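You operate a simulated robot arm through the tools that you are given. There is no shell and no other tool. Be economical: measure what you need, move in short steps, check, and stop when the job is done.

You run a simulated robot arm. Do the job below in one go: nothing can be reset, and whatever is moved stays where it is left.

JOB
Open the clamp, sand the glue drips off and lift the board to the mat.
Fine: the block put back, the clamp shut again over the empty jig. What is to be rubbed or washed off counts as gone when no trace of it is left.

Only the result counts: the job must be done as asked and must still hold three seconds after the hand-in. Knocking over, shifting, dropping, spilling or breaking anything else fails it.

ROBOT AND FRAMES
A 6-joint arm with a two-finger parallel gripper, fixed in place. Base frame: the origin is at the foot of the arm, x ahead of it, y to its left, z up. Readings come in m, degrees, newtons and seconds.
With the tool pointing down near the work surface it reaches from about 0.36 to 0.86 m from the base axis. Its first joint turns from -115.0 to 115.0 degrees. Payload 3.43 kg.
The tool frame sits at the grasp point between the pads (the TCP): z along the fingers, y along the line on which they close. The tips reach 0.034 m beyond it. The gripper opens to 0.128 m. The fingers are 0.024 m wide and 0.012 m thick; the gripper's body (0.048 by 0.13 m) begins 0.096 m behind the TCP.
Orientation is that of the tool frame in the base frame, as a unit quaternion [w, x, y, z]. With the fingers straight down and closing along the base's y, the tool's x points along the base's -x, its y along +y and its z along -z.

CONTROLS
- The arm moves only by the tool move_arm. Its argument "commands" is one flat list of numbers, 6 for each row, row after row: the shift along the tool's x, y, z in m, then the turn, a rotation vector about the tool's x, y, z in degrees. In form: [dx, dy, dz, ax, ay, az, dx, dy, dz, ax, ay, az, ...]. A call has 1 to 12 rows; each row is the pose to reach, as a shift and turn from the pose commanded when the call began, along the tool's axes at that moment. "gripper" is the gripper command, from -1 (fully open) to 1 (shut), values between in proportion, set as the call begins (left out, the last holds). A row lasts 0.2 s, in which the tool goes at most 0.05 m and 8.6 degrees; a call with a longer step from one row to the next is refused whole, and so is a gripper value outside its range. A pose out of reach is approached as far as the arm can. The call stops where the force on the tool passes 90 N (or 10 N more than at its start, if that is more) or the arm is blocked; 0.2 s more then pass. The fingers move at their own pace (about 0.108 m/s each) and stop on an object; they squeeze with about 40 N. The grip force told is the motor's: it shows also when the fingers shut on nothing. Time passes only in rows, and 0.2 s behind the last, so rows that repeat a pose let the fingers close. It gives the time, the measured TCP pose, the force on the tool (base axes), the opening and the grip force at its end, in the units of the frame above (readings bear some noise), with the torque about the TCP (base axes, N m) and any sound that the robot's microphone picked up.
- Cameras (640 x 400 px; columns grow to the right, rows downward): "scene" is fixed at [0.0443, 0.4918, 1.6795]; the picture's right is [-0.72, -0.69, 0.00], its down [-0.33, 0.34, -0.88] and it looks along [0.61, -0.64, -0.47] (base axes); focal length 345 px, centre (320, 200). "wrist" rides on the gripper at [0.076, -0.011, -0.16] in the tool frame; the picture's right is [0.15, 0.99, 0.00], its down [-0.88, 0.13, -0.46] and it looks along [-0.45, 0.07, 0.89] (tool axes); focal length 234 px, centre (320, 200). There is no depth. A picture from a camera that has moved, and an enlarged one, comes with that camera's place and axes in the base frame and with its lens. The place of the scene camera against the robot may be out by one fixed shift of up to 0.025 m in any direction.
- snapshot(camera): a new picture of that camera. The clock stands still meanwhile.
- lift_body(by): slides the trunk up (or, below 0, down) by that many m; the arm rides with it, the base frame stays. It gives what a move gives, with no picture.
- enlarge(camera, box): a new picture of the part [left, top, right, bottom] of that camera's present view, enlarged. The clock stands still meanwhile.
- close_job(): hands the job in; it is judged then, once.

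Go step by step. Nothing tells you positions but the pictures and the camera data: compare them with the known pose of the tool, close in by small moves and look again before you grip or let go. The budget is 120 turns and 64 pictures, counting those below and the enlarged ones. Unless the task says otherwise, let go and move clear before handing in, and close with one line.

The tools are called by a JSON object that holds its "method" and its "body". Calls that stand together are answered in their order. move_arm: Moves the arm, as the interface text tells. Its arguments: {"type":"object","properties":{"commands":{"type":"array"},"gripper":{"type":"number"}},"required":["commands"]} The other tools are called the same way: lift_body (by) slides the trunk up or down; snapshot (camera) takes a picture; enlarge (camera, box) takes an enlarged picture of a part of a camera's view; close_job () hands the job in.

At the start:

```text
t: 0.0
ee_pos: [0.496, -0.2868, 1.4058]
orientation: [0.001, 0.001, 1.0, 0.0]
wrist_force: [-0.6, -0.3, 0.0]
torque: [0.02, 0.01, 0.02]
opening: 0.1278
gripper_force: 0.0
trunk travel left (down, up): [-0.65, 0.14]
```

scene: 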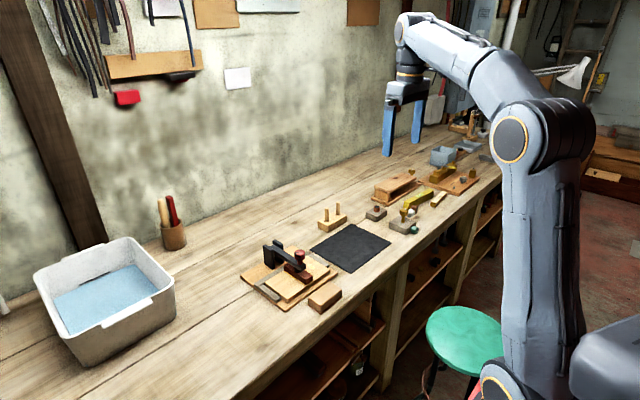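
wrist: 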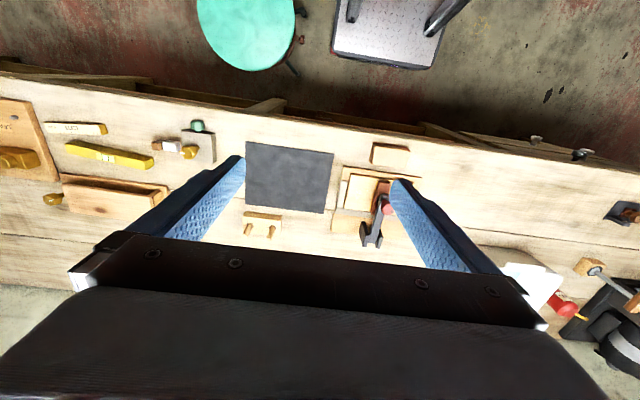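

I see a jig with a toggle clamp over a board, a sanding block just beside it, and a dark mat on the bench. I'll zoom in first.

{"method": "enlarge", "body": {"camera": "scene", "box": [220, 190, 400, 320]}}

{"method": "enlarge", "body": {"camera": "wrist", "box": [230, 120, 430, 260]}}

```text
3.08 times, centred on (310, 255) of scene
camera zoom: at [0.0443, 0.4918, 1.6795], right [-0.72, -0.69, 0.0], down [-0.33, 0.34, -0.88], along [0.61, -0.64, -0.47], focal length 1060 px, centre (351, 31)
```

zoom: 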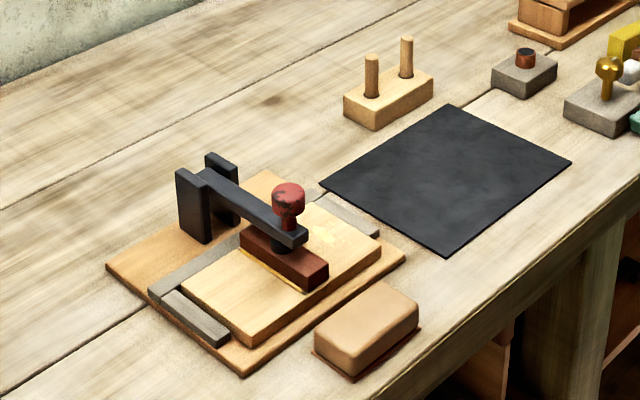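

```text
2.86 times, centred on (330, 190) of wrist
camera zoom: at [0.4212, -0.298, 1.566], right [-0.15, 0.99, 0.0], down [0.88, 0.13, 0.46], along [0.45, 0.07, -0.89], focal length 669 px, centre (291, 229)
```

zoom: 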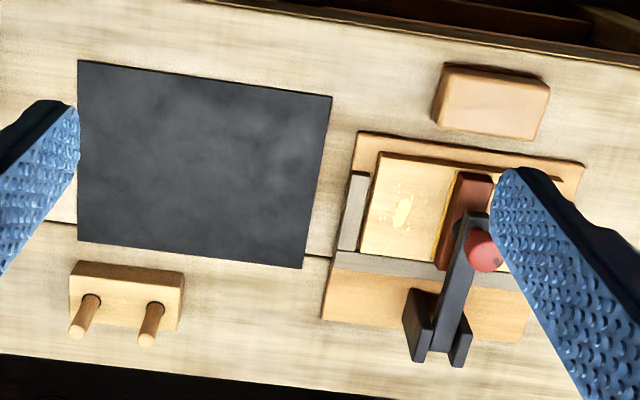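

The bench surface is at about z 0.90 and the clamp knob near (0.68, -0.08, 1.03). I'll move over the jig and lower the trunk for a closer look.

{"method": "lift_body", "body": {"by": -0.2}}

{"method": "move_arm", "body": {"commands": [0.02, 0.04, 0, 0, 0, 0, 0.04, 0.08, 0, 0, 0, 0, 0.06, 0.12, 0, 0, 0, 0, 0.06, 0.16, 0, 0, 0, 0, 0.06, 0.18, 0, 0, 0, 0], "gripper": -1}}

{"method": "snapshot", "body": {"camera": "wrist"}}

```text
t: 2.2
ee_pos: [0.4956, -0.2861, 1.2062]
orientation: [0.001, 0.0, 1.0, -0.001]
wrist_force: [0.2, 0.5, 0.6]
torque: [-0.03, 0.02, -0.04]
opening: 0.128
gripper_force: 0.2
trunk travel left (down, up): [-0.45, 0.34]
```

```text
t: 3.4
ee_pos: [0.4371, -0.1066, 1.2043]
orientation: [0.001, 0.0, 1.0, 0.0]
wrist_force: [0.3, -0.4, 0.3]
torque: [0.02, -0.04, -0.01]
opening: 0.128
gripper_force: 0.0
trunk travel left (down, up): [-0.45, 0.34]
```

```text
59 pictures are left
camera wrist: at [0.3606, -0.1172, 1.3654], right [-0.15, 0.99, 0.0], down [0.88, 0.13, 0.46], along [0.45, 0.07, -0.89], focal length 234 px, centre (320, 200)
```

wrist: 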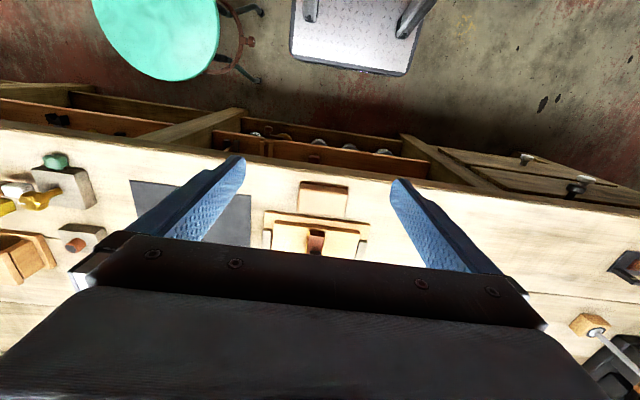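

The gripper hides the clamp, so I'll move outward (+x) for a better view of it.

{"method": "move_arm", "body": {"commands": [-0.04, 0, 0, 0, 0, 0, -0.08, 0, 0, 0, 0, 0, -0.12, 0, 0, 0, 0, 0, -0.14, 0, 0, 0, 0, 0, -0.14, 0, 0, 0, 0, 0]}}

{"method": "enlarge", "body": {"camera": "wrist", "box": [220, 90, 420, 240]}}

```text
t: 4.6
ee_pos: [0.5777, -0.1058, 1.2059]
orientation: [0.002, 0.0, 1.0, 0.0]
wrist_force: [-0.4, 0.1, 0.4]
torque: [0.01, 0.01, -0.02]
opening: 0.1279
gripper_force: 0.1
trunk travel left (down, up): [-0.45, 0.34]
```

```text
2.67 times, centred on (320, 165) of wrist
camera zoom: at [0.5011, -0.1173, 1.3655], right [-0.15, 0.99, 0.0], down [0.88, 0.13, 0.46], along [0.45, 0.07, -0.89], focal length 624 px, centre (320, 293)
```

zoom: 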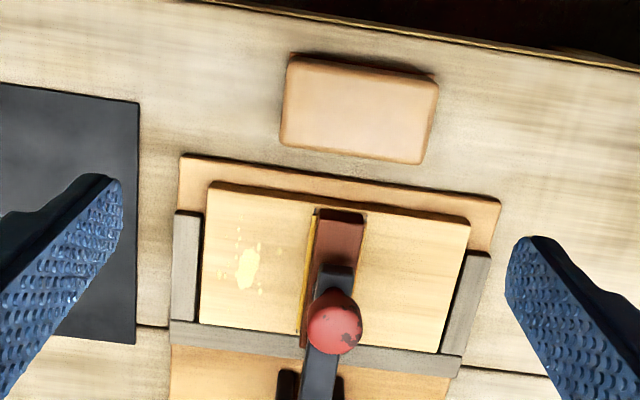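

The parts lie square to the base axes: knob about (0.684, -0.081, 1.04), sanding block about (0.574, -0.080), and glue on the board beside the strip. I'll take one tighter scene view of the clamp to read its heights.

{"method": "enlarge", "body": {"camera": "scene", "box": [240, 225, 350, 315]}}

{"method": "enlarge", "body": {"camera": "wrist", "box": [270, 120, 370, 240]}}

```text
4.44 times, centred on (295, 270) of scene
camera zoom: at [0.0443, 0.4918, 1.6795], right [-0.72, -0.69, 0.0], down [-0.33, 0.34, -0.88], along [0.61, -0.64, -0.47], focal length 1532 px, centre (431, -111)
```

zoom: 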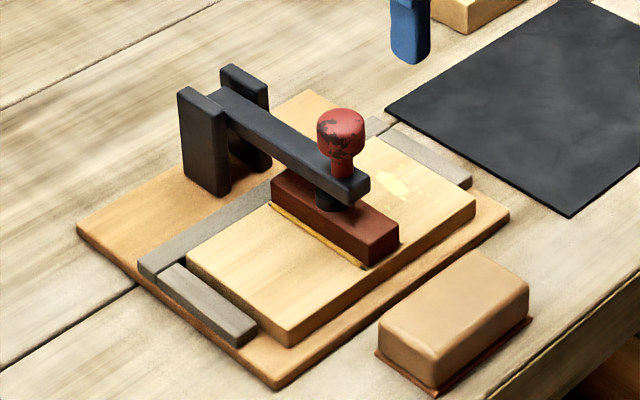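

```text
3.33 times, centred on (320, 180) of wrist
camera zoom: at [0.5011, -0.1173, 1.3655], right [-0.15, 0.99, 0.0], down [0.88, 0.13, 0.46], along [0.45, 0.07, -0.89], focal length 781 px, centre (320, 267)
```

zoom: 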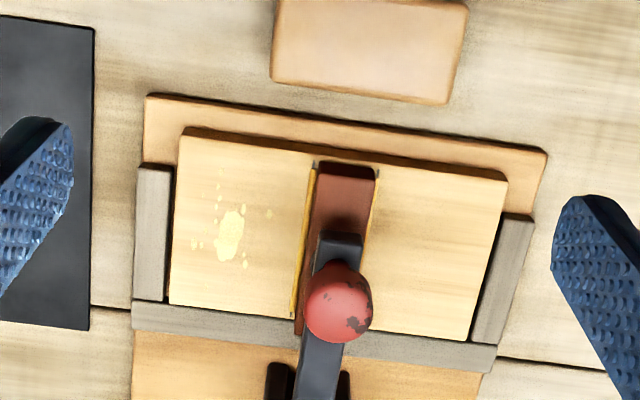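

The knob sits on the lever, with posts behind it. I'll move above the knob and check alignment.

{"method": "move_arm", "body": {"commands": [-0.035, 0.008, 0.02, 0, 0, 0, -0.07, 0.016, 0.04, 0, 0, 0, -0.106, 0.025, 0.065, 0, 0, 0, -0.106, 0.025, 0.086, 0, 0, 0, -0.106, 0.025, 0.086, 0, 0, 0]}}

{"method": "snapshot", "body": {"camera": "wrist"}}

{"method": "enlarge", "body": {"camera": "scene", "box": [220, 175, 370, 315]}}

```text
t: 5.8
ee_pos: [0.6817, -0.0816, 1.1205]
orientation: [0.001, 0.0, 1.0, 0.0]
wrist_force: [0.8, -0.3, -0.3]
torque: [0.01, 0.01, 0.02]
opening: 0.128
gripper_force: 0.0
trunk travel left (down, up): [-0.45, 0.34]
```

```text
55 pictures are left
camera wrist: at [0.6065, -0.0931, 1.2798], right [-0.15, 0.99, 0.0], down [0.88, 0.13, 0.46], along [0.45, 0.07, -0.89], focal length 234 px, centre (320, 200)
```

wrist: 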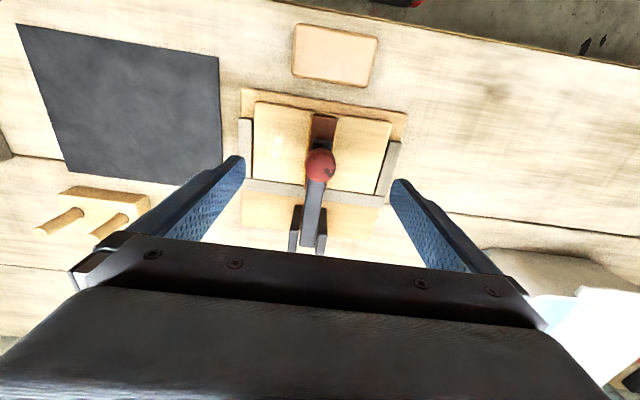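

```text
2.86 times, centred on (295, 245) of scene
camera zoom: at [0.0443, 0.4918, 1.6795], right [-0.72, -0.69, 0.0], down [-0.33, 0.34, -0.88], along [0.61, -0.64, -0.47], focal length 984 px, centre (391, 71)
```

zoom: 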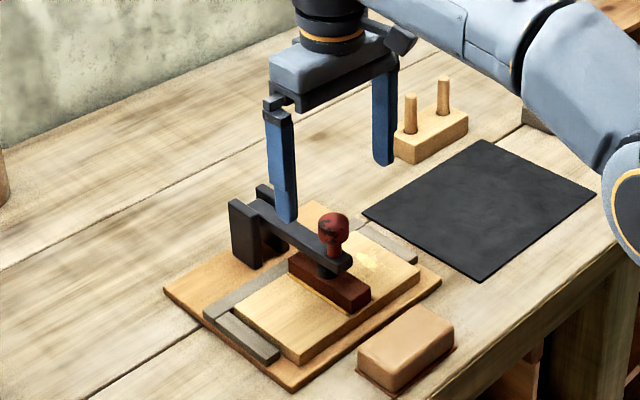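

The knob is at about (0.688, -0.080, 1.04) and lined up with the tool. I'll go down around it and close.

{"method": "move_arm", "body": {"commands": [-0.006, 0.001, 0.03, 0, 0, 0, -0.006, 0.001, 0.06, 0, 0, 0, -0.006, 0.001, 0.078, 0, 0, 0, -0.006, 0.001, 0.078, 0, 0, 0], "gripper": -0.3}}

{"method": "move_arm", "body": {"commands": [0, 0, 0, 0, 0, 0, 0, 0, 0, 0, 0, 0, 0, 0, 0, 0, 0, 0], "gripper": 1}}

{"method": "enlarge", "body": {"camera": "scene", "box": [220, 175, 370, 315]}}

```text
t: 6.8
ee_pos: [0.6875, -0.0804, 1.0429]
orientation: [0.001, 0.0, 1.0, 0.0]
wrist_force: [-0.3, -0.5, 0.0]
torque: [-0.03, 0.01, -0.01]
opening: 0.0833
gripper_force: 0.0
trunk travel left (down, up): [-0.45, 0.34]
```

```text
t: 7.6
ee_pos: [0.69, -0.08, 1.0426]
orientation: [0.001, 0.0, 1.0, 0.0]
wrist_force: [-0.8, 2.2, -1.7]
torque: [0.06, -0.02, -0.01]
opening: 0.0332
gripper_force: 45.0
trunk travel left (down, up): [-0.45, 0.34]
```

```text
2.86 times, centred on (295, 245) of scene
camera zoom: at [0.0443, 0.4918, 1.6795], right [-0.72, -0.69, 0.0], down [-0.33, 0.34, -0.88], along [0.61, -0.64, -0.47], focal length 984 px, centre (391, 71)
```

zoom: 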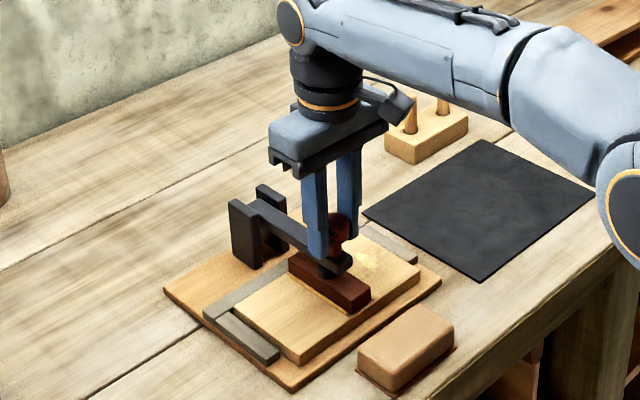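

Knob held. I'll begin lifting along an arc about the hinge at roughly (0.795, 0.995), in small steps.

{"method": "move_arm", "body": {"commands": [-0.005, 0, -0.01, 0, 0, 0, -0.0105, 0, -0.019, 0, 0, 0, -0.0165, 0, -0.027, 0, 0, 0, -0.023, 0, -0.034, 0, 0, 0]}}

{"method": "enlarge", "body": {"camera": "scene", "box": [220, 175, 370, 315]}}

```text
t: 8.6
ee_pos: [0.7098, -0.0801, 1.0789]
orientation: [0.0, 0.001, 1.0, -0.001]
wrist_force: [-29.6, 5.4, 8.6]
torque: [0.11, 1.3, -0.05]
opening: 0.0334
gripper_force: 45.3
trunk travel left (down, up): [-0.45, 0.34]
```

```text
2.86 times, centred on (295, 245) of scene
camera zoom: at [0.0443, 0.4918, 1.6795], right [-0.72, -0.69, 0.0], down [-0.33, 0.34, -0.88], along [0.61, -0.64, -0.47], focal length 984 px, centre (391, 71)
```

zoom: 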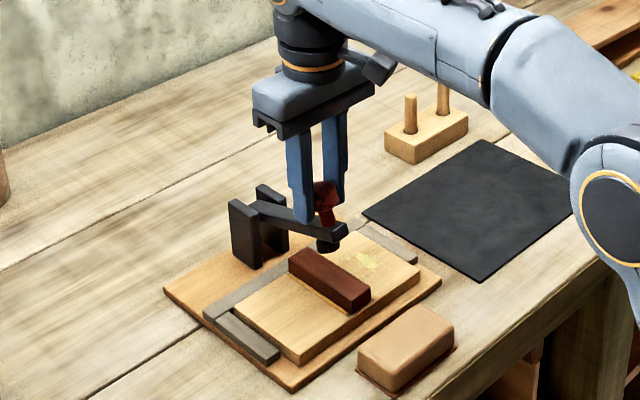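

The lever lifts with some sideways load, so the hinge is a little higher than I guessed. I'll correct the arc and carry on.

{"method": "move_arm", "body": {"commands": [0.003, 0, -0.003, 0, 0, 0, -0.003, 0, -0.009, 0, 0, 0, -0.01, 0, -0.015, 0, 0, 0, -0.018, 0, -0.02, 0, 0, 0]}}

{"method": "enlarge", "body": {"camera": "scene", "box": [220, 175, 370, 315]}}

```text
t: 9.6
ee_pos: [0.7287, -0.0821, 1.0985]
orientation: [0.002, -0.001, 1.0, -0.001]
wrist_force: [-21.5, 5.4, 9.2]
torque: [0.13, 1.41, 0.0]
opening: 0.0334
gripper_force: 44.5
trunk travel left (down, up): [-0.45, 0.34]
```

```text
2.86 times, centred on (295, 245) of scene
camera zoom: at [0.0443, 0.4918, 1.6795], right [-0.72, -0.69, 0.0], down [-0.33, 0.34, -0.88], along [0.61, -0.64, -0.47], focal length 984 px, centre (391, 71)
```

zoom: 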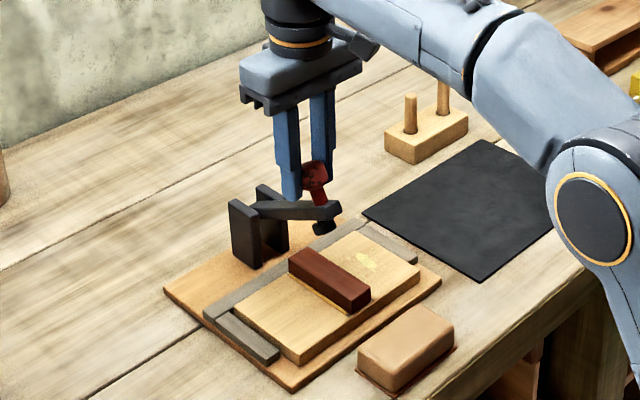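

Good, the lever is turning and the knob slips in the grip. I'll continue to near vertical.

{"method": "move_arm", "body": {"commands": [-0.007, 0, -0.005, 0, 0, 0, -0.015, 0, -0.009, 0, 0, 0, -0.023, 0, -0.012, 0, 0, 0, -0.032, 0, -0.014, 0, 0, 0, -0.042, 0, -0.016, 0, 0, 0]}}

{"method": "enlarge", "body": {"camera": "scene", "box": [220, 175, 370, 315]}}

```text
t: 10.8
ee_pos: [0.7724, -0.0802, 1.1141]
orientation: [0.002, -0.001, 1.0, 0.0]
wrist_force: [-9.8, 1.5, 12.1]
torque: [-0.02, 0.55, -0.04]
opening: 0.0302
gripper_force: 44.8
trunk travel left (down, up): [-0.45, 0.34]
```

```text
2.86 times, centred on (295, 245) of scene
camera zoom: at [0.0443, 0.4918, 1.6795], right [-0.72, -0.69, 0.0], down [-0.33, 0.34, -0.88], along [0.61, -0.64, -0.47], focal length 984 px, centre (391, 71)
```

zoom: 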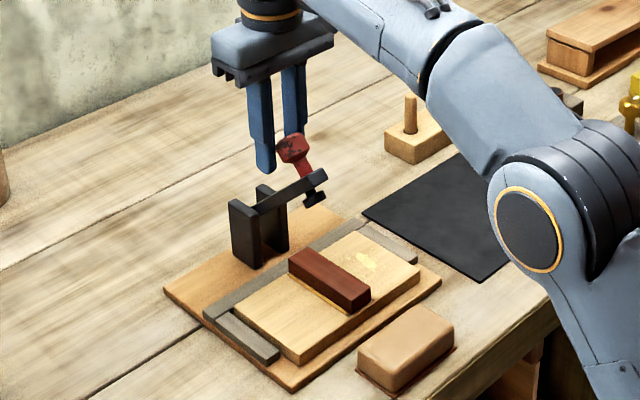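

The knob has slipped to the edge of the pads with the lever about 50° up. I'll ease the grip slightly and check whether the lever holds on its own.

{"method": "move_arm", "body": {"commands": [0.015, 0, 0, 0, 0, 0, 0.03, 0, 0, 0, 0, 0, 0.03, 0, 0, 0, 0, 0], "gripper": 0.3}}

{"method": "enlarge", "body": {"camera": "scene", "box": [220, 175, 370, 315]}}

```text
t: 11.6
ee_pos: [0.7423, -0.0799, 1.1128]
orientation: [0.0, 0.0, 1.0, 0.0]
wrist_force: [-0.4, 1.0, 0.0]
torque: [0.0, 0.02, 0.02]
opening: 0.0447
gripper_force: 0.2
trunk travel left (down, up): [-0.45, 0.34]
```

```text
2.86 times, centred on (295, 245) of scene
camera zoom: at [0.0443, 0.4918, 1.6795], right [-0.72, -0.69, 0.0], down [-0.33, 0.34, -0.88], along [0.61, -0.64, -0.47], focal length 984 px, centre (391, 71)
```

zoom: 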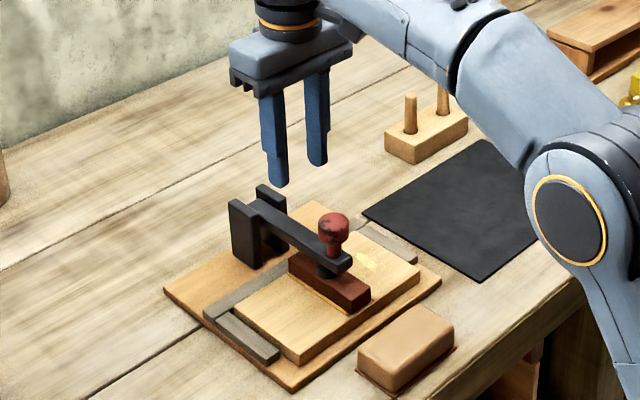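

The lever swings shut unless taken past vertical. I'll re-grip and follow a better arc (hinge about (0.795, 1.020), radius 0.109) in one go.

{"method": "move_arm", "body": {"commands": [0.025, 0, 0.0, 0, 0, 0, 0.054, 0, 0.02, 0, 0, 0, 0.054, 0, 0.05, 0, 0, 0, 0.054, 0, 0.071, 0, 0, 0, 0.054, 0, 0.071, 0, 0, 0], "gripper": -0.2}}

{"method": "move_arm", "body": {"commands": [0, 0, 0, 0, 0, 0, 0, 0, 0, 0, 0, 0, 0, 0, 0, 0, 0, 0], "gripper": 1}}

```text
t: 12.8
ee_pos: [0.6884, -0.0803, 1.0408]
orientation: [0.001, 0.0, 1.0, 0.0]
wrist_force: [-0.8, -0.3, 0.3]
torque: [-0.01, 0.04, 0.01]
opening: 0.0769
gripper_force: 0.0
trunk travel left (down, up): [-0.45, 0.34]
```

```text
t: 13.6
ee_pos: [0.6885, -0.081, 1.0412]
orientation: [0.001, 0.0, 1.0, 0.0]
wrist_force: [-0.9, 2.4, -0.5]
torque: [0.04, -0.01, 0.01]
opening: 0.0332
gripper_force: 45.2
trunk travel left (down, up): [-0.45, 0.34]
```

{"method": "move_arm", "body": {"commands": [-0.0047, 0, -0.018, 0, 0, 0, -0.0131, 0, -0.035, 0, 0, 0, -0.0206, 0, -0.046, 0, 0, 0, -0.0305, 0, -0.057, 0, 0, 0, -0.041, 0, -0.066, 0, 0, 0, -0.0535, 0, -0.074, 0, 0, 0, -0.0657, 0, -0.08, 0, 0, 0]}}

{"method": "enlarge", "body": {"camera": "scene", "box": [220, 175, 370, 315]}}

```text
t: 15.2
ee_pos: [0.7522, -0.0806, 1.1231]
orientation: [0.003, -0.001, 1.0, -0.001]
wrist_force: [-17.3, 1.2, 13.4]
torque: [-0.01, 1.3, -0.07]
opening: 0.0333
gripper_force: 44.9
trunk travel left (down, up): [-0.45, 0.34]
```

```text
2.86 times, centred on (295, 245) of scene
camera zoom: at [0.0443, 0.4918, 1.6795], right [-0.72, -0.69, 0.0], down [-0.33, 0.34, -0.88], along [0.61, -0.64, -0.47], focal length 984 px, centre (391, 71)
```

zoom: 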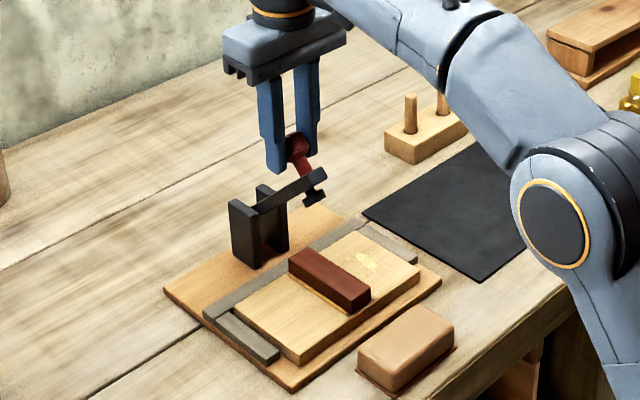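

Tracking well. I'll continue over the top, slightly higher.

{"method": "move_arm", "body": {"commands": [-0.012, 0, -0.009, 0, 0, 0, -0.026, 0, -0.014, 0, 0, 0, -0.04, 0, -0.017, 0, 0, 0, -0.054, 0, -0.017, 0, 0, 0]}}

{"method": "enlarge", "body": {"camera": "scene", "box": [220, 175, 370, 315]}}

```text
t: 16.2
ee_pos: [0.7987, -0.0808, 1.1385]
orientation: [0.006, 0.0, 1.0, -0.001]
wrist_force: [-3.3, -3.7, 30.7]
torque: [-0.07, -0.17, 0.16]
opening: 0.033
gripper_force: 44.7
out of reach, approached as far as the arm can: row 4
trunk travel left (down, up): [-0.45, 0.34]
```

```text
2.86 times, centred on (295, 245) of scene
camera zoom: at [0.0443, 0.4918, 1.6795], right [-0.72, -0.69, 0.0], down [-0.33, 0.34, -0.88], along [0.61, -0.64, -0.47], focal length 984 px, centre (391, 71)
```

zoom: 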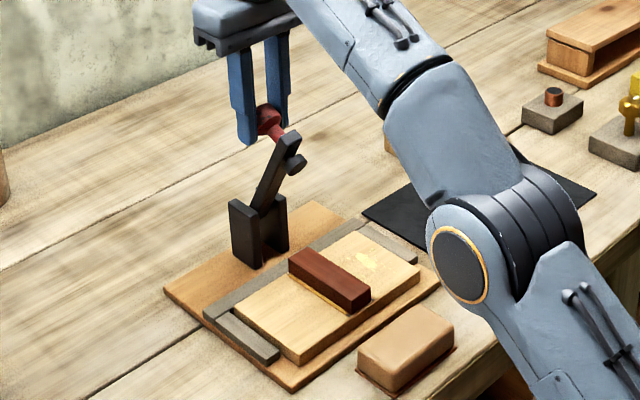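

The lever is about vertical and straight reach is used up. I'll tilt the tool, fingers pointing forward, to gain reach and push it past vertical.

{"method": "move_arm", "body": {"commands": [0, 0, -0.003, 0, -8, 0, -0.002, 0, -0.003, 0, -16, 0, -0.008, 0, -0.003, 0, -24, 0, -0.016, 0, -0.001, 0, -32, 0, -0.024, 0, 0.002, 0, -36, 0, -0.03, 0, 0.005, 0, -40, 0]}}

{"method": "enlarge", "body": {"camera": "scene", "box": [220, 175, 370, 315]}}

```text
t: 17.6
ee_pos: [0.8316, -0.0791, 1.1358]
orientation: [0.346, 0.0, 0.938, -0.002]
wrist_force: [-5.4, -5.3, 33.2]
torque: [-0.13, 1.14, 0.05]
opening: 0.0329
gripper_force: 45.1
trunk travel left (down, up): [-0.45, 0.34]
```

```text
2.86 times, centred on (295, 245) of scene
camera zoom: at [0.0443, 0.4918, 1.6795], right [-0.72, -0.69, 0.0], down [-0.33, 0.34, -0.88], along [0.61, -0.64, -0.47], focal length 984 px, centre (391, 71)
```

zoom: 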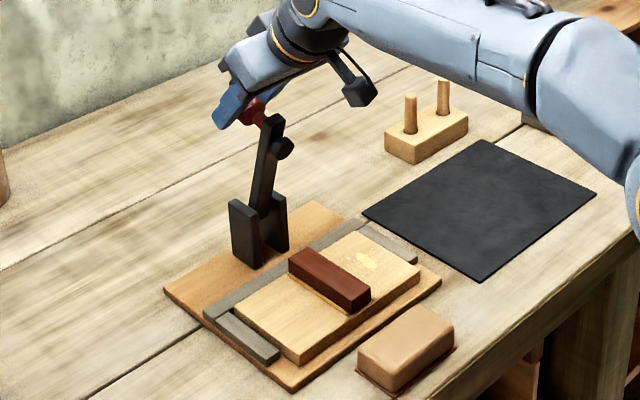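

The lever is just short of vertical because the knob leads it. I'll continue over, with a bit more tilt.

{"method": "move_arm", "body": {"commands": [-0.006, 0, 0.009, 0, -4, 0, -0.0115, 0, 0.0187, 0, -8, 0, -0.015, 0, 0.029, 0, -12, 0, -0.0175, 0, 0.0388, 0, -16, 0, -0.0195, 0, 0.049, 0, -20, 0]}}

{"method": "enlarge", "body": {"camera": "scene", "box": [220, 175, 370, 315]}}

```text
t: 18.8
ee_pos: [0.8767, -0.0796, 1.1126]
orientation: [0.506, 0.0, 0.863, -0.001]
wrist_force: [-9.4, -10.3, 39.6]
torque: [0.29, 1.49, 0.76]
opening: 0.0336
gripper_force: 44.9
trunk travel left (down, up): [-0.45, 0.34]
```

```text
2.86 times, centred on (295, 245) of scene
camera zoom: at [0.0443, 0.4918, 1.6795], right [-0.72, -0.69, 0.0], down [-0.33, 0.34, -0.88], along [0.61, -0.64, -0.47], focal length 984 px, centre (391, 71)
```

zoom: 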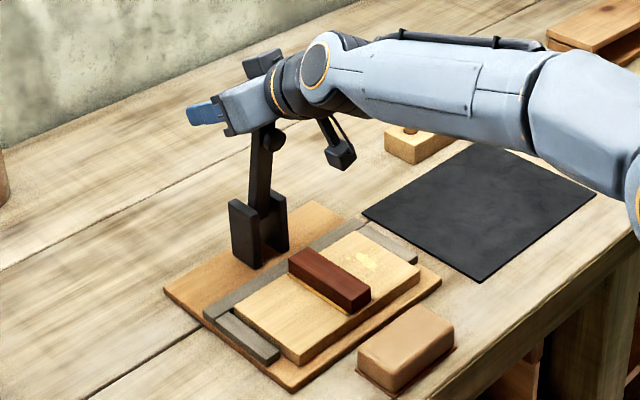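

{"method": "move_arm", "body": {"commands": [-0.006, 0, 0.007, 0, 0, 0, -0.008, 0, 0.015, 0, -3, 0, -0.008, 0, 0.025, 0, -6, 0, -0.008, 0, 0.034, 0, -9, 0]}}

{"method": "enlarge", "body": {"camera": "scene", "box": [220, 175, 370, 315]}}

```text
t: 19.3
ee_pos: [0.8829, -0.0795, 1.1093]
orientation: [0.511, -0.001, 0.859, 0.002]
wrist_force: [-85.6, -14.6, 12.4]
torque: [0.14, -0.08, -0.07]
opening: 0.0335
gripper_force: 45.5
trunk travel left (down, up): [-0.45, 0.34]
stopped in row 2: the force on the tool passed its limit at 110 N (the readings are from after the stop); the commanded pose is now the measured one
```

```text
2.86 times, centred on (295, 245) of scene
camera zoom: at [0.0443, 0.4918, 1.6795], right [-0.72, -0.69, 0.0], down [-0.33, 0.34, -0.88], along [0.61, -0.64, -0.47], focal length 984 px, centre (391, 71)
```

zoom: 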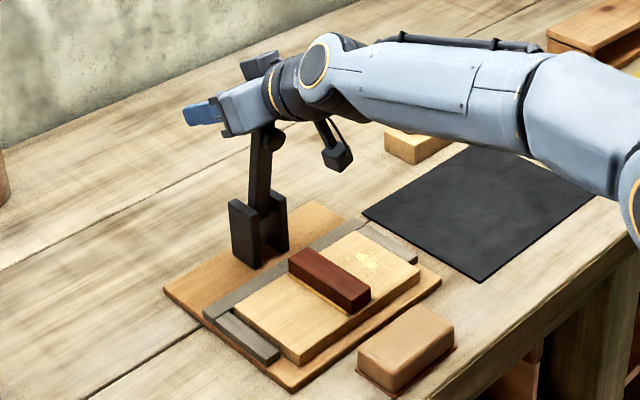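

It hit a hard stop, so the lever is at its open limit. I'll ease off, open the fingers and see whether it stays.

{"method": "move_arm", "body": {"commands": [0, 0, -0.003, 0, 0, 0, 0, 0, -0.003, 0, 0, 0, 0, 0, -0.003, 0, 0, 0], "gripper": 0}}

{"method": "enlarge", "body": {"camera": "scene", "box": [220, 175, 370, 315]}}

```text
t: 20.1
ee_pos: [0.8833, -0.0803, 1.109]
orientation: [0.511, -0.001, 0.859, 0.002]
wrist_force: [-64.7, -26.8, 13.8]
torque: [0.64, -0.57, 2.24]
opening: 0.0641
gripper_force: 0.0
trunk travel left (down, up): [-0.45, 0.34]
```

```text
2.86 times, centred on (295, 245) of scene
camera zoom: at [0.0443, 0.4918, 1.6795], right [-0.72, -0.69, 0.0], down [-0.33, 0.34, -0.88], along [0.61, -0.64, -0.47], focal length 984 px, centre (391, 71)
```

zoom: 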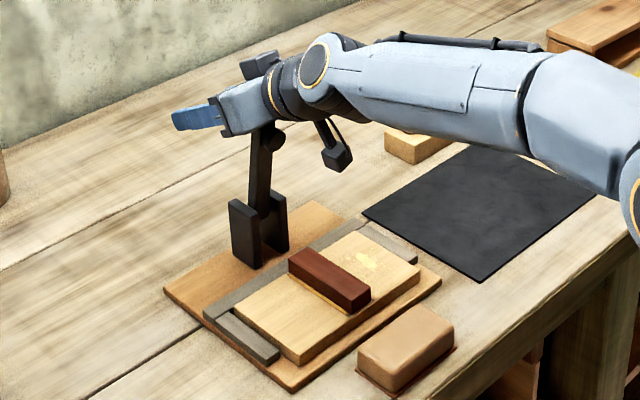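

The gripper body still presses against something. I'll back off along the fingers and look.

{"method": "move_arm", "body": {"commands": [0, 0, -0.01, 0, 0, 0, 0, 0, -0.02, 0, 0, 0, 0, 0, -0.02, 0, 0, 0], "gripper": -0.3}}

{"method": "enlarge", "body": {"camera": "scene", "box": [220, 175, 370, 315]}}

{"method": "snapshot", "body": {"camera": "wrist"}}

```text
t: 20.9
ee_pos: [0.8686, -0.0777, 1.1148]
orientation: [0.509, -0.002, 0.861, 0.003]
wrist_force: [-0.2, -0.1, 0.4]
torque: [0.01, -0.01, 0.0]
opening: 0.0833
gripper_force: 0.0
trunk travel left (down, up): [-0.45, 0.34]
```

```text
2.86 times, centred on (295, 245) of scene
camera zoom: at [0.0443, 0.4918, 1.6795], right [-0.72, -0.69, 0.0], down [-0.33, 0.34, -0.88], along [0.61, -0.64, -0.47], focal length 984 px, centre (391, 71)
```

zoom: 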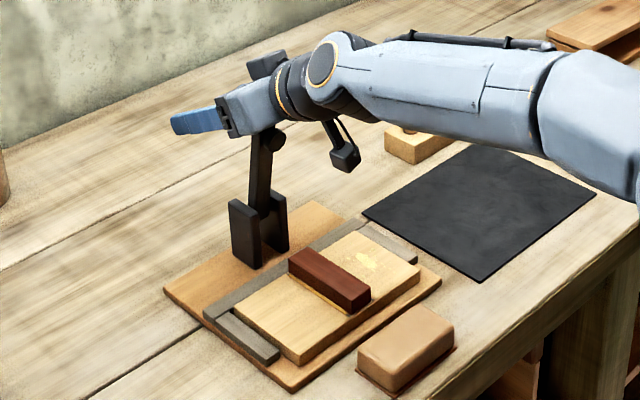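

```text
41 pictures are left
camera wrist: at [0.692, -0.0909, 1.1257], right [-0.08, 0.99, -0.13], down [0.02, 0.13, 0.99], along [1.0, 0.07, -0.03], focal length 234 px, centre (320, 200)
```

wrist: 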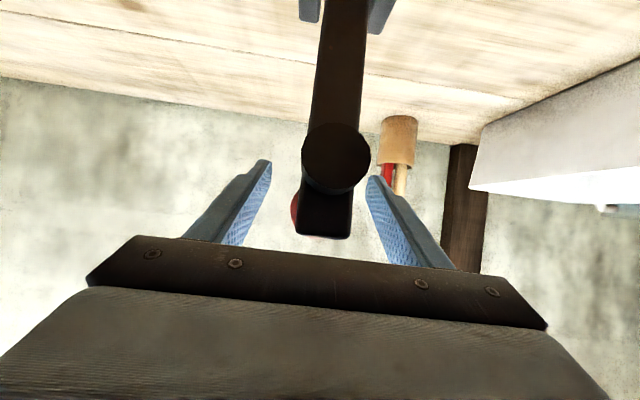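

The lever stands open unaided. I'll back out, straighten the tool and inspect.

{"method": "move_arm", "body": {"commands": [0, 0, -0.03, 0, 0, 0, 0, 0, -0.07, 0, 0, 0, 0, 0, -0.11, 0, 0, 0, 0, 0, -0.15, 0, 0, 0, 0, 0, -0.18, 0, 0, 0], "gripper": -0.5}}

{"method": "move_arm", "body": {"commands": [0, 0, 0, 0, 8.5, 0, 0, 0, 0, 0, 17, 0, 0, 0, 0, 0, 25.5, 0, 0, 0, 0, 0, 34, 0, 0, 0, 0, 0, 42.5, 0, 0, 0, 0, 0, 51, 0, 0, 0, 0, 0, 59.5, 0, 0, 0, 0, 0, 61.4, 0, 0, 0, 0, 0, 61.4, 0]}}

{"method": "snapshot", "body": {"camera": "scene"}}

{"method": "snapshot", "body": {"camera": "wrist"}}

```text
t: 22.1
ee_pos: [0.7121, -0.0792, 1.2007]
orientation: [0.509, -0.002, 0.861, 0.003]
wrist_force: [0.9, -0.2, -0.5]
torque: [0.0, -0.01, -0.02]
opening: 0.0961
gripper_force: 0.1
trunk travel left (down, up): [-0.45, 0.34]
```

```text
t: 24.1
ee_pos: [0.7111, -0.0809, 1.2021]
orientation: [-0.002, -0.003, 1.0, 0.001]
wrist_force: [-0.1, -0.2, 0.3]
torque: [-0.02, -0.03, -0.02]
opening: 0.0962
gripper_force: 0.0
trunk travel left (down, up): [-0.45, 0.34]
```

```text
40 pictures are left
```

scene: 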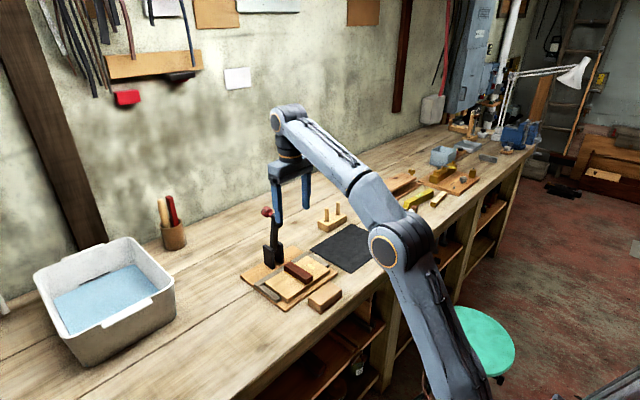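

```text
39 pictures are left
camera wrist: at [0.6357, -0.0917, 1.3621], right [-0.15, 0.99, 0.0], down [0.88, 0.14, 0.45], along [0.45, 0.07, -0.89], focal length 234 px, centre (320, 200)
```

wrist: 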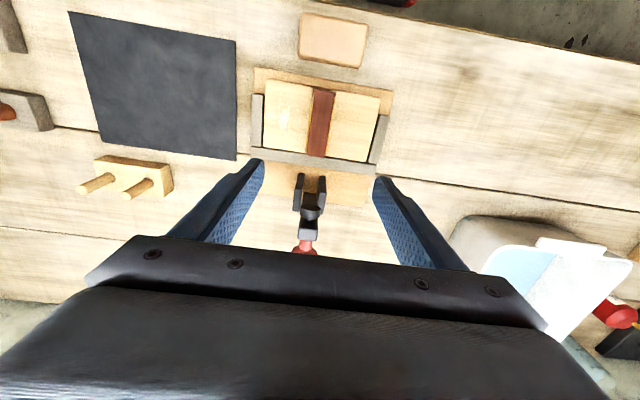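

The clamp is open and stable. Next I'll move back over the block and board for precise measurements.

{"method": "move_arm", "body": {"commands": [0.045, 0, 0.0, 0, 0, 0, 0.09, 0, 0.03, 0, 0, 0, 0.13, 0, 0.06, 0, 0, 0, 0.13, 0, 0.08, 0, 0, 0, 0.13, 0, 0.08, 0, 0, 0]}}

{"method": "enlarge", "body": {"camera": "wrist", "box": [210, 60, 430, 230]}}

{"method": "enlarge", "body": {"camera": "scene", "box": [240, 245, 350, 325]}}

```text
refused: row 2 steps farther than a row can; nothing moved
```

```text
2.35 times, centred on (320, 145) of wrist
camera zoom: at [0.6357, -0.0917, 1.3621], right [-0.15, 0.99, 0.0], down [0.88, 0.14, 0.45], along [0.45, 0.07, -0.89], focal length 551 px, centre (320, 329)
```

zoom: 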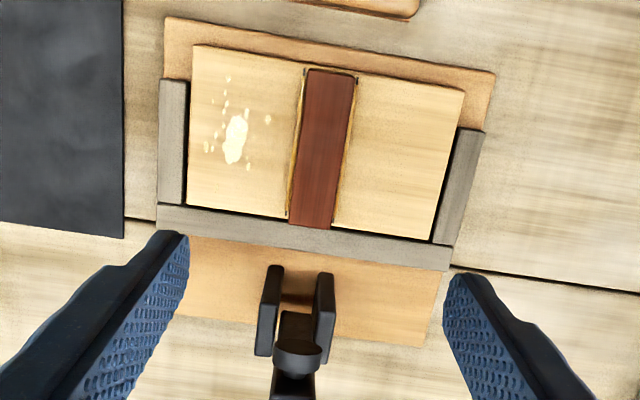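

```text
5.00 times, centred on (295, 285) of scene
camera zoom: at [0.0443, 0.4918, 1.6795], right [-0.72, -0.69, 0.0], down [-0.33, 0.34, -0.88], along [0.61, -0.64, -0.47], focal length 1723 px, centre (445, -225)
```

zoom: 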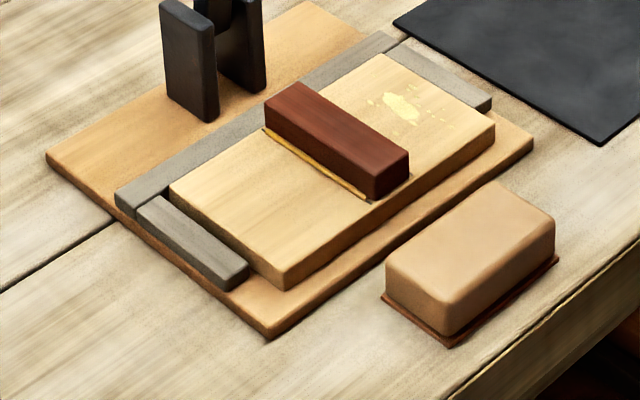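

The board spans x 0.647–0.754 and y -0.174–0.011. The strip is at y about -0.082, and the glue drips lie around x 0.664–0.72, y -0.162 to -0.121. I'll turn the tool 90° to close along x and go over the sanding block.

{"method": "move_arm", "body": {"commands": [0.02, 0, 0, 0, 0, 8.5, 0.04, 0, 0, 0, 0, 17, 0.06, 0, 0, 0, 0, 25.5, 0.08, 0, 0, 0, 0, 34, 0.1, 0, 0, 0, 0, 42.5, 0.12, 0, 0, 0, 0, 51, 0.137, 0, 0.0, 0, 0, 59.5, 0.137, 0, 0.02, 0, 0, 68, 0.137, 0, 0.04, 0, 0, 76.5, 0.137, 0, 0.06, 0, 0, 85, 0.137, 0, 0.08, 0, 0, 90, 0.137, 0, 0.08, 0, 0, 90]}}

{"method": "snapshot", "body": {"camera": "wrist"}}

{"method": "enlarge", "body": {"camera": "scene", "box": [240, 205, 380, 325]}}

```text
t: 26.7
ee_pos: [0.5738, -0.0794, 1.1232]
orientation: [-0.001, 0.705, 0.709, -0.001]
wrist_force: [-0.3, 0.0, 0.5]
torque: [-0.01, 0.01, 0.03]
opening: 0.096
gripper_force: 0.0
trunk travel left (down, up): [-0.45, 0.34]
```

```text
36 pictures are left
camera wrist: at [0.5625, -0.0051, 1.2832], right [0.99, 0.15, 0.0], down [0.14, -0.88, 0.45], along [0.07, -0.45, -0.89], focal length 234 px, centre (320, 200)
```

wrist: 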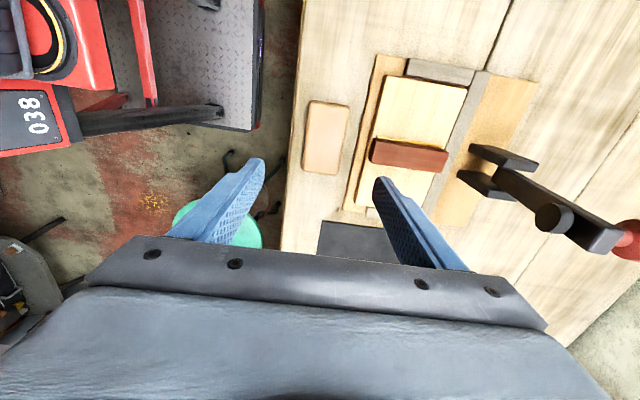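

```text
3.33 times, centred on (310, 265) of scene
camera zoom: at [0.0443, 0.4918, 1.6795], right [-0.72, -0.69, 0.0], down [-0.33, 0.34, -0.88], along [0.61, -0.64, -0.47], focal length 1149 px, centre (353, -17)
```

zoom: 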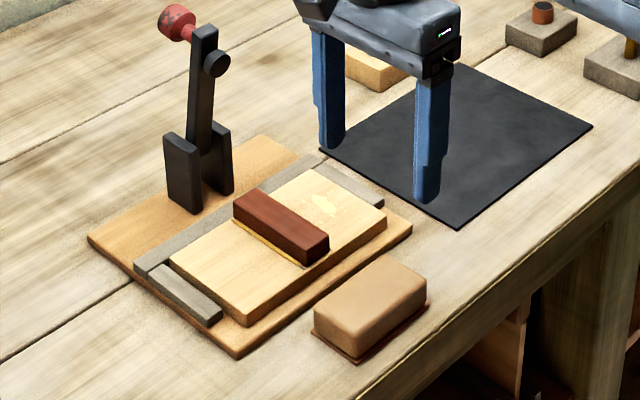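

The block is centred at about (0.580, -0.077), 0.054 wide in x, with its top near z 0.955. I'll narrow the fingers to 0.067, go down partway and check.

{"method": "move_arm", "body": {"commands": [0.001, 0.006, 0.03, 0, 0, 0, 0.002, 0.006, 0.07, 0, 0, 0, 0.002, 0.006, 0.11, 0, 0, 0, 0.002, 0.006, 0.11, 0, 0, 0], "gripper": -0.05}}

{"method": "snapshot", "body": {"camera": "wrist"}}

{"method": "enlarge", "body": {"camera": "scene", "box": [240, 205, 380, 325]}}

```text
t: 27.7
ee_pos: [0.5787, -0.0772, 1.0129]
orientation: [-0.002, 0.704, 0.71, 0.0]
wrist_force: [0.3, 0.3, 0.0]
torque: [-0.04, 0.01, 0.0]
opening: 0.0672
gripper_force: 0.2
trunk travel left (down, up): [-0.45, 0.34]
```

```text
34 pictures are left
camera wrist: at [0.5679, -0.0025, 1.1727], right [0.99, 0.15, 0.0], down [0.14, -0.88, 0.45], along [0.07, -0.45, -0.89], focal length 234 px, centre (320, 200)
```

wrist: 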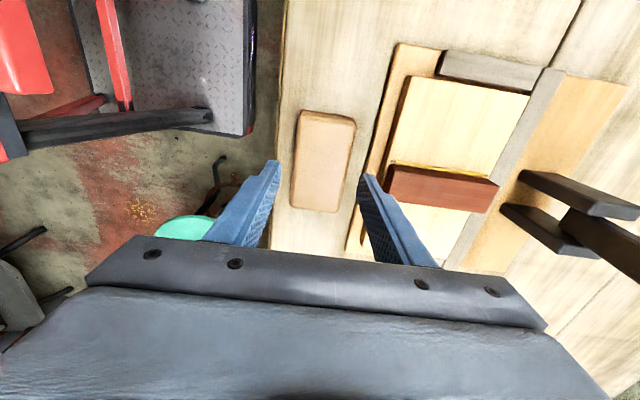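

```text
3.33 times, centred on (310, 265) of scene
camera zoom: at [0.0443, 0.4918, 1.6795], right [-0.72, -0.69, 0.0], down [-0.33, 0.34, -0.88], along [0.61, -0.64, -0.47], focal length 1149 px, centre (353, -17)
```

zoom: 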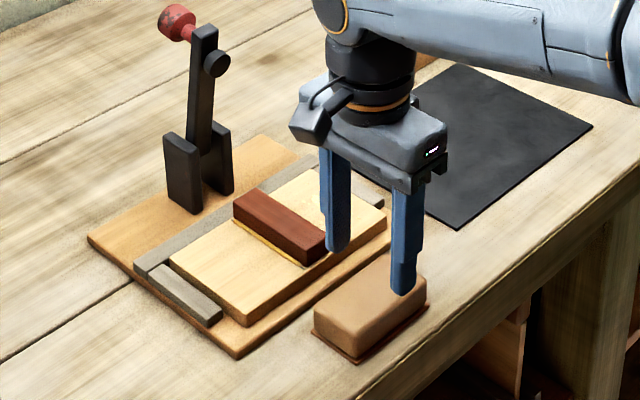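

Alignment looks right, so I'll lower to z about 0.972 and close.

{"method": "move_arm", "body": {"commands": [0, 0, 0.015, 0, 0, 0, 0, 0, 0.03, 0, 0, 0, 0, 0, 0.041, 0, 0, 0, 0, 0, 0.041, 0, 0, 0]}}

{"method": "move_arm", "body": {"commands": [0, 0, 0, 0, 0, 0, 0, 0, 0, 0, 0, 0, 0, 0, 0, 0, 0, 0], "gripper": 1}}

{"method": "enlarge", "body": {"camera": "scene", "box": [240, 205, 380, 325]}}

```text
t: 28.7
ee_pos: [0.5792, -0.0762, 0.9721]
orientation: [-0.002, 0.705, 0.709, -0.001]
wrist_force: [-0.5, 1.4, 0.2]
torque: [-0.02, 0.0, -0.02]
opening: 0.0673
gripper_force: 0.1
trunk travel left (down, up): [-0.45, 0.34]
```

```text
t: 29.5
ee_pos: [0.5795, -0.0772, 0.9712]
orientation: [-0.001, 0.705, 0.709, 0.0]
wrist_force: [-0.7, -0.6, 0.2]
torque: [-0.01, 0.05, 0.03]
opening: 0.0573
gripper_force: 39.9
trunk travel left (down, up): [-0.45, 0.34]
```

```text
3.33 times, centred on (310, 265) of scene
camera zoom: at [0.0443, 0.4918, 1.6795], right [-0.72, -0.69, 0.0], down [-0.33, 0.34, -0.88], along [0.61, -0.64, -0.47], focal length 1149 px, centre (353, -17)
```

zoom: 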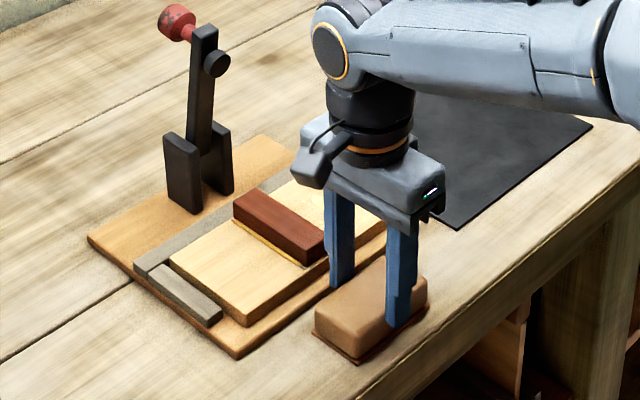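

The block is gripped at rest pose (0.579, -0.077, 0.9715). I'll lift it and carry it over the drips.

{"method": "move_arm", "body": {"commands": [0, 0, -0.03, 0, 0, 0, 0, 0, -0.06, 0, 0, 0, 0, 0, -0.08, 0, 0, 0, -0.025, 0.035, -0.08, 0, 0, 0, -0.05, 0.07, -0.08, 0, 0, 0, -0.071, 0.111, -0.08, 0, 0, 0, -0.071, 0.111, -0.065, 0, 0, 0, -0.071, 0.111, -0.065, 0, 0, 0]}}

{"method": "enlarge", "body": {"camera": "scene", "box": [240, 205, 380, 325]}}

{"method": "snapshot", "body": {"camera": "wrist"}}

```text
t: 31.3
ee_pos: [0.6921, -0.1477, 1.0354]
orientation: [-0.002, 0.704, 0.71, -0.001]
wrist_force: [0.5, 0.9, -2.4]
torque: [-0.01, 0.0, -0.02]
opening: 0.0572
gripper_force: 40.1
trunk travel left (down, up): [-0.45, 0.34]
```

```text
3.33 times, centred on (310, 265) of scene
camera zoom: at [0.0443, 0.4918, 1.6795], right [-0.72, -0.69, 0.0], down [-0.33, 0.34, -0.88], along [0.61, -0.64, -0.47], focal length 1149 px, centre (353, -17)
```

zoom: 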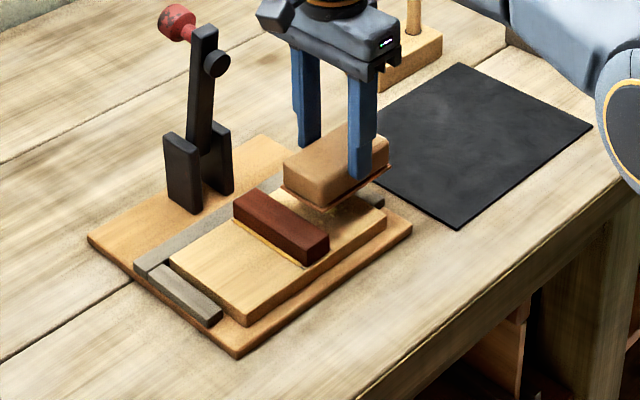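

```text
30 pictures are left
camera wrist: at [0.6807, -0.0725, 1.1954], right [0.99, 0.15, 0.0], down [0.14, -0.88, 0.45], along [0.07, -0.45, -0.89], focal length 234 px, centre (320, 200)
```

wrist: 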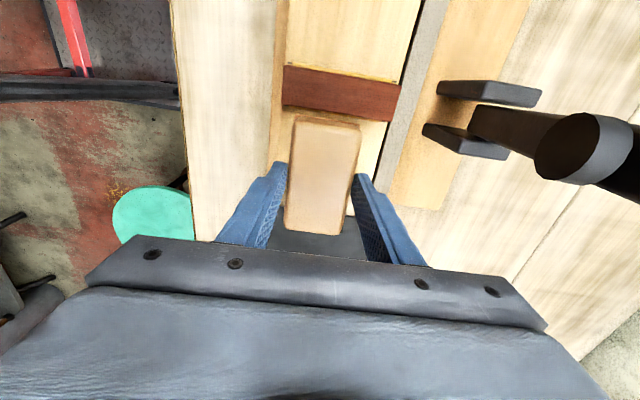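

The block's end is close to the strip, so I'll shift 10 mm away and lower gently until contact.

{"method": "move_arm", "body": {"commands": [-0.01, 0, 0, 0, 0, 0, -0.01, 0, 0.01, 0, 0, 0, -0.01, 0, 0.018, 0, 0, 0, -0.01, 0, 0.024, 0, 0, 0, -0.01, 0, 0.024, 0, 0, 0]}}

```text
t: 32.5
ee_pos: [0.6905, -0.1585, 1.0124]
orientation: [-0.002, 0.704, 0.71, -0.001]
wrist_force: [0.0, 1.1, -0.9]
torque: [0.01, -0.02, -0.05]
opening: 0.0572
gripper_force: 39.4
trunk travel left (down, up): [-0.45, 0.34]
```

{"method": "move_arm", "body": {"commands": [0, 0, 0.002, 0, 0, 0, 0, 0, 0.004, 0, 0, 0, 0, 0, 0.006, 0, 0, 0, 0, 0, 0.006, 0, 0, 0]}}

```text
t: 33.5
ee_pos: [0.6901, -0.159, 1.0059]
orientation: [-0.003, 0.704, 0.71, -0.001]
wrist_force: [0.3, 0.3, -1.9]
torque: [-0.03, -0.01, 0.01]
opening: 0.0572
gripper_force: 40.6
trunk travel left (down, up): [-0.45, 0.34]
```

No contact yet, so I'll keep lowering in 2 mm steps.

{"method": "move_arm", "body": {"commands": [0, 0, 0.002, 0, 0, 0, 0, 0, 0.004, 0, 0, 0, 0, 0, 0.004, 0, 0, 0]}}

{"method": "enlarge", "body": {"camera": "scene", "box": [270, 215, 360, 295]}}

```text
t: 34.3
ee_pos: [0.6913, -0.1596, 1.0029]
orientation: [-0.002, 0.704, 0.71, -0.001]
wrist_force: [0.4, 0.6, -0.9]
torque: [-0.02, 0.02, 0.03]
opening: 0.0574
gripper_force: 39.9
trunk travel left (down, up): [-0.45, 0.34]
```

```text
5.00 times, centred on (315, 255) of scene
camera zoom: at [0.0443, 0.4918, 1.6795], right [-0.72, -0.69, 0.0], down [-0.33, 0.34, -0.88], along [0.61, -0.64, -0.47], focal length 1723 px, centre (345, -75)
```

zoom: 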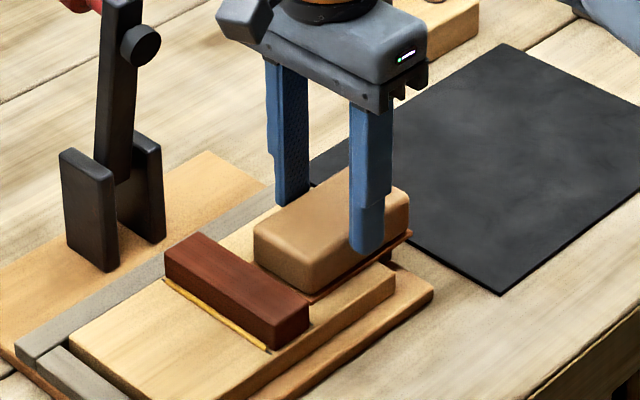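

{"method": "move_arm", "body": {"commands": [0, 0, 0.002, 0, 0, 0, 0, 0, 0.004, 0, 0, 0, 0, 0, 0.004, 0, 0, 0]}}

```text
t: 35.1
ee_pos: [0.6903, -0.1577, 1.0017]
orientation: [0.0, 0.705, 0.709, 0.001]
wrist_force: [2.0, -0.6, 34.1]
torque: [0.54, 0.12, -0.05]
opening: 0.0573
gripper_force: 40.3
trunk travel left (down, up): [-0.45, 0.34]
```

Contact at z about 1.0015 with 34 N. I'll ease the pressure a little and rub along x with short strokes.

{"method": "move_arm", "body": {"commands": [0, 0, -0.0015, 0, 0, 0, 0, 0.01, -0.0015, 0, 0, 0, 0, 0.02, -0.0015, 0, 0, 0, 0, 0.01, -0.0015, 0, 0, 0, 0, -0.005, -0.0015, 0, 0, 0, 0, -0.018, -0.0015, 0, 0, 0, 0, -0.005, -0.0015, 0, 0, 0, 0, 0.01, -0.0015, 0, 0, 0, 0, 0.02, -0.0015, 0, 0, 0, 0, 0.01, -0.0015, 0, 0, 0, 0, 0, -0.0015, 0, 0, 0]}}

{"method": "enlarge", "body": {"camera": "scene", "box": [240, 215, 370, 325]}}

```text
t: 37.5
ee_pos: [0.6916, -0.1569, 1.0008]
orientation: [-0.001, 0.704, 0.71, 0.001]
wrist_force: [11.4, 1.4, 29.0]
torque: [0.01, -0.81, 0.0]
opening: 0.0572
gripper_force: 40.0
trunk travel left (down, up): [-0.45, 0.34]
```

```text
3.64 times, centred on (305, 270) of scene
camera zoom: at [0.0443, 0.4918, 1.6795], right [-0.72, -0.69, 0.0], down [-0.33, 0.34, -0.88], along [0.61, -0.64, -0.47], focal length 1253 px, centre (374, -54)
```

zoom: 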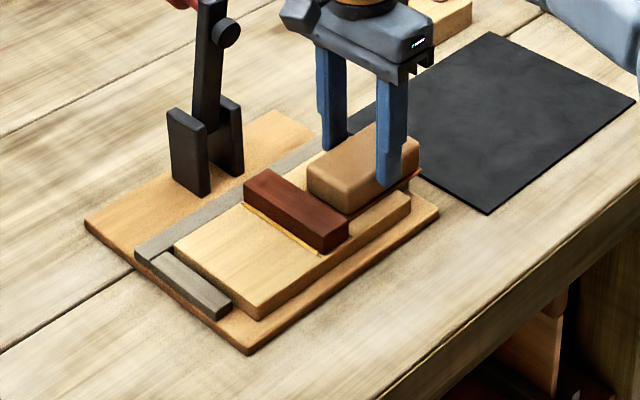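

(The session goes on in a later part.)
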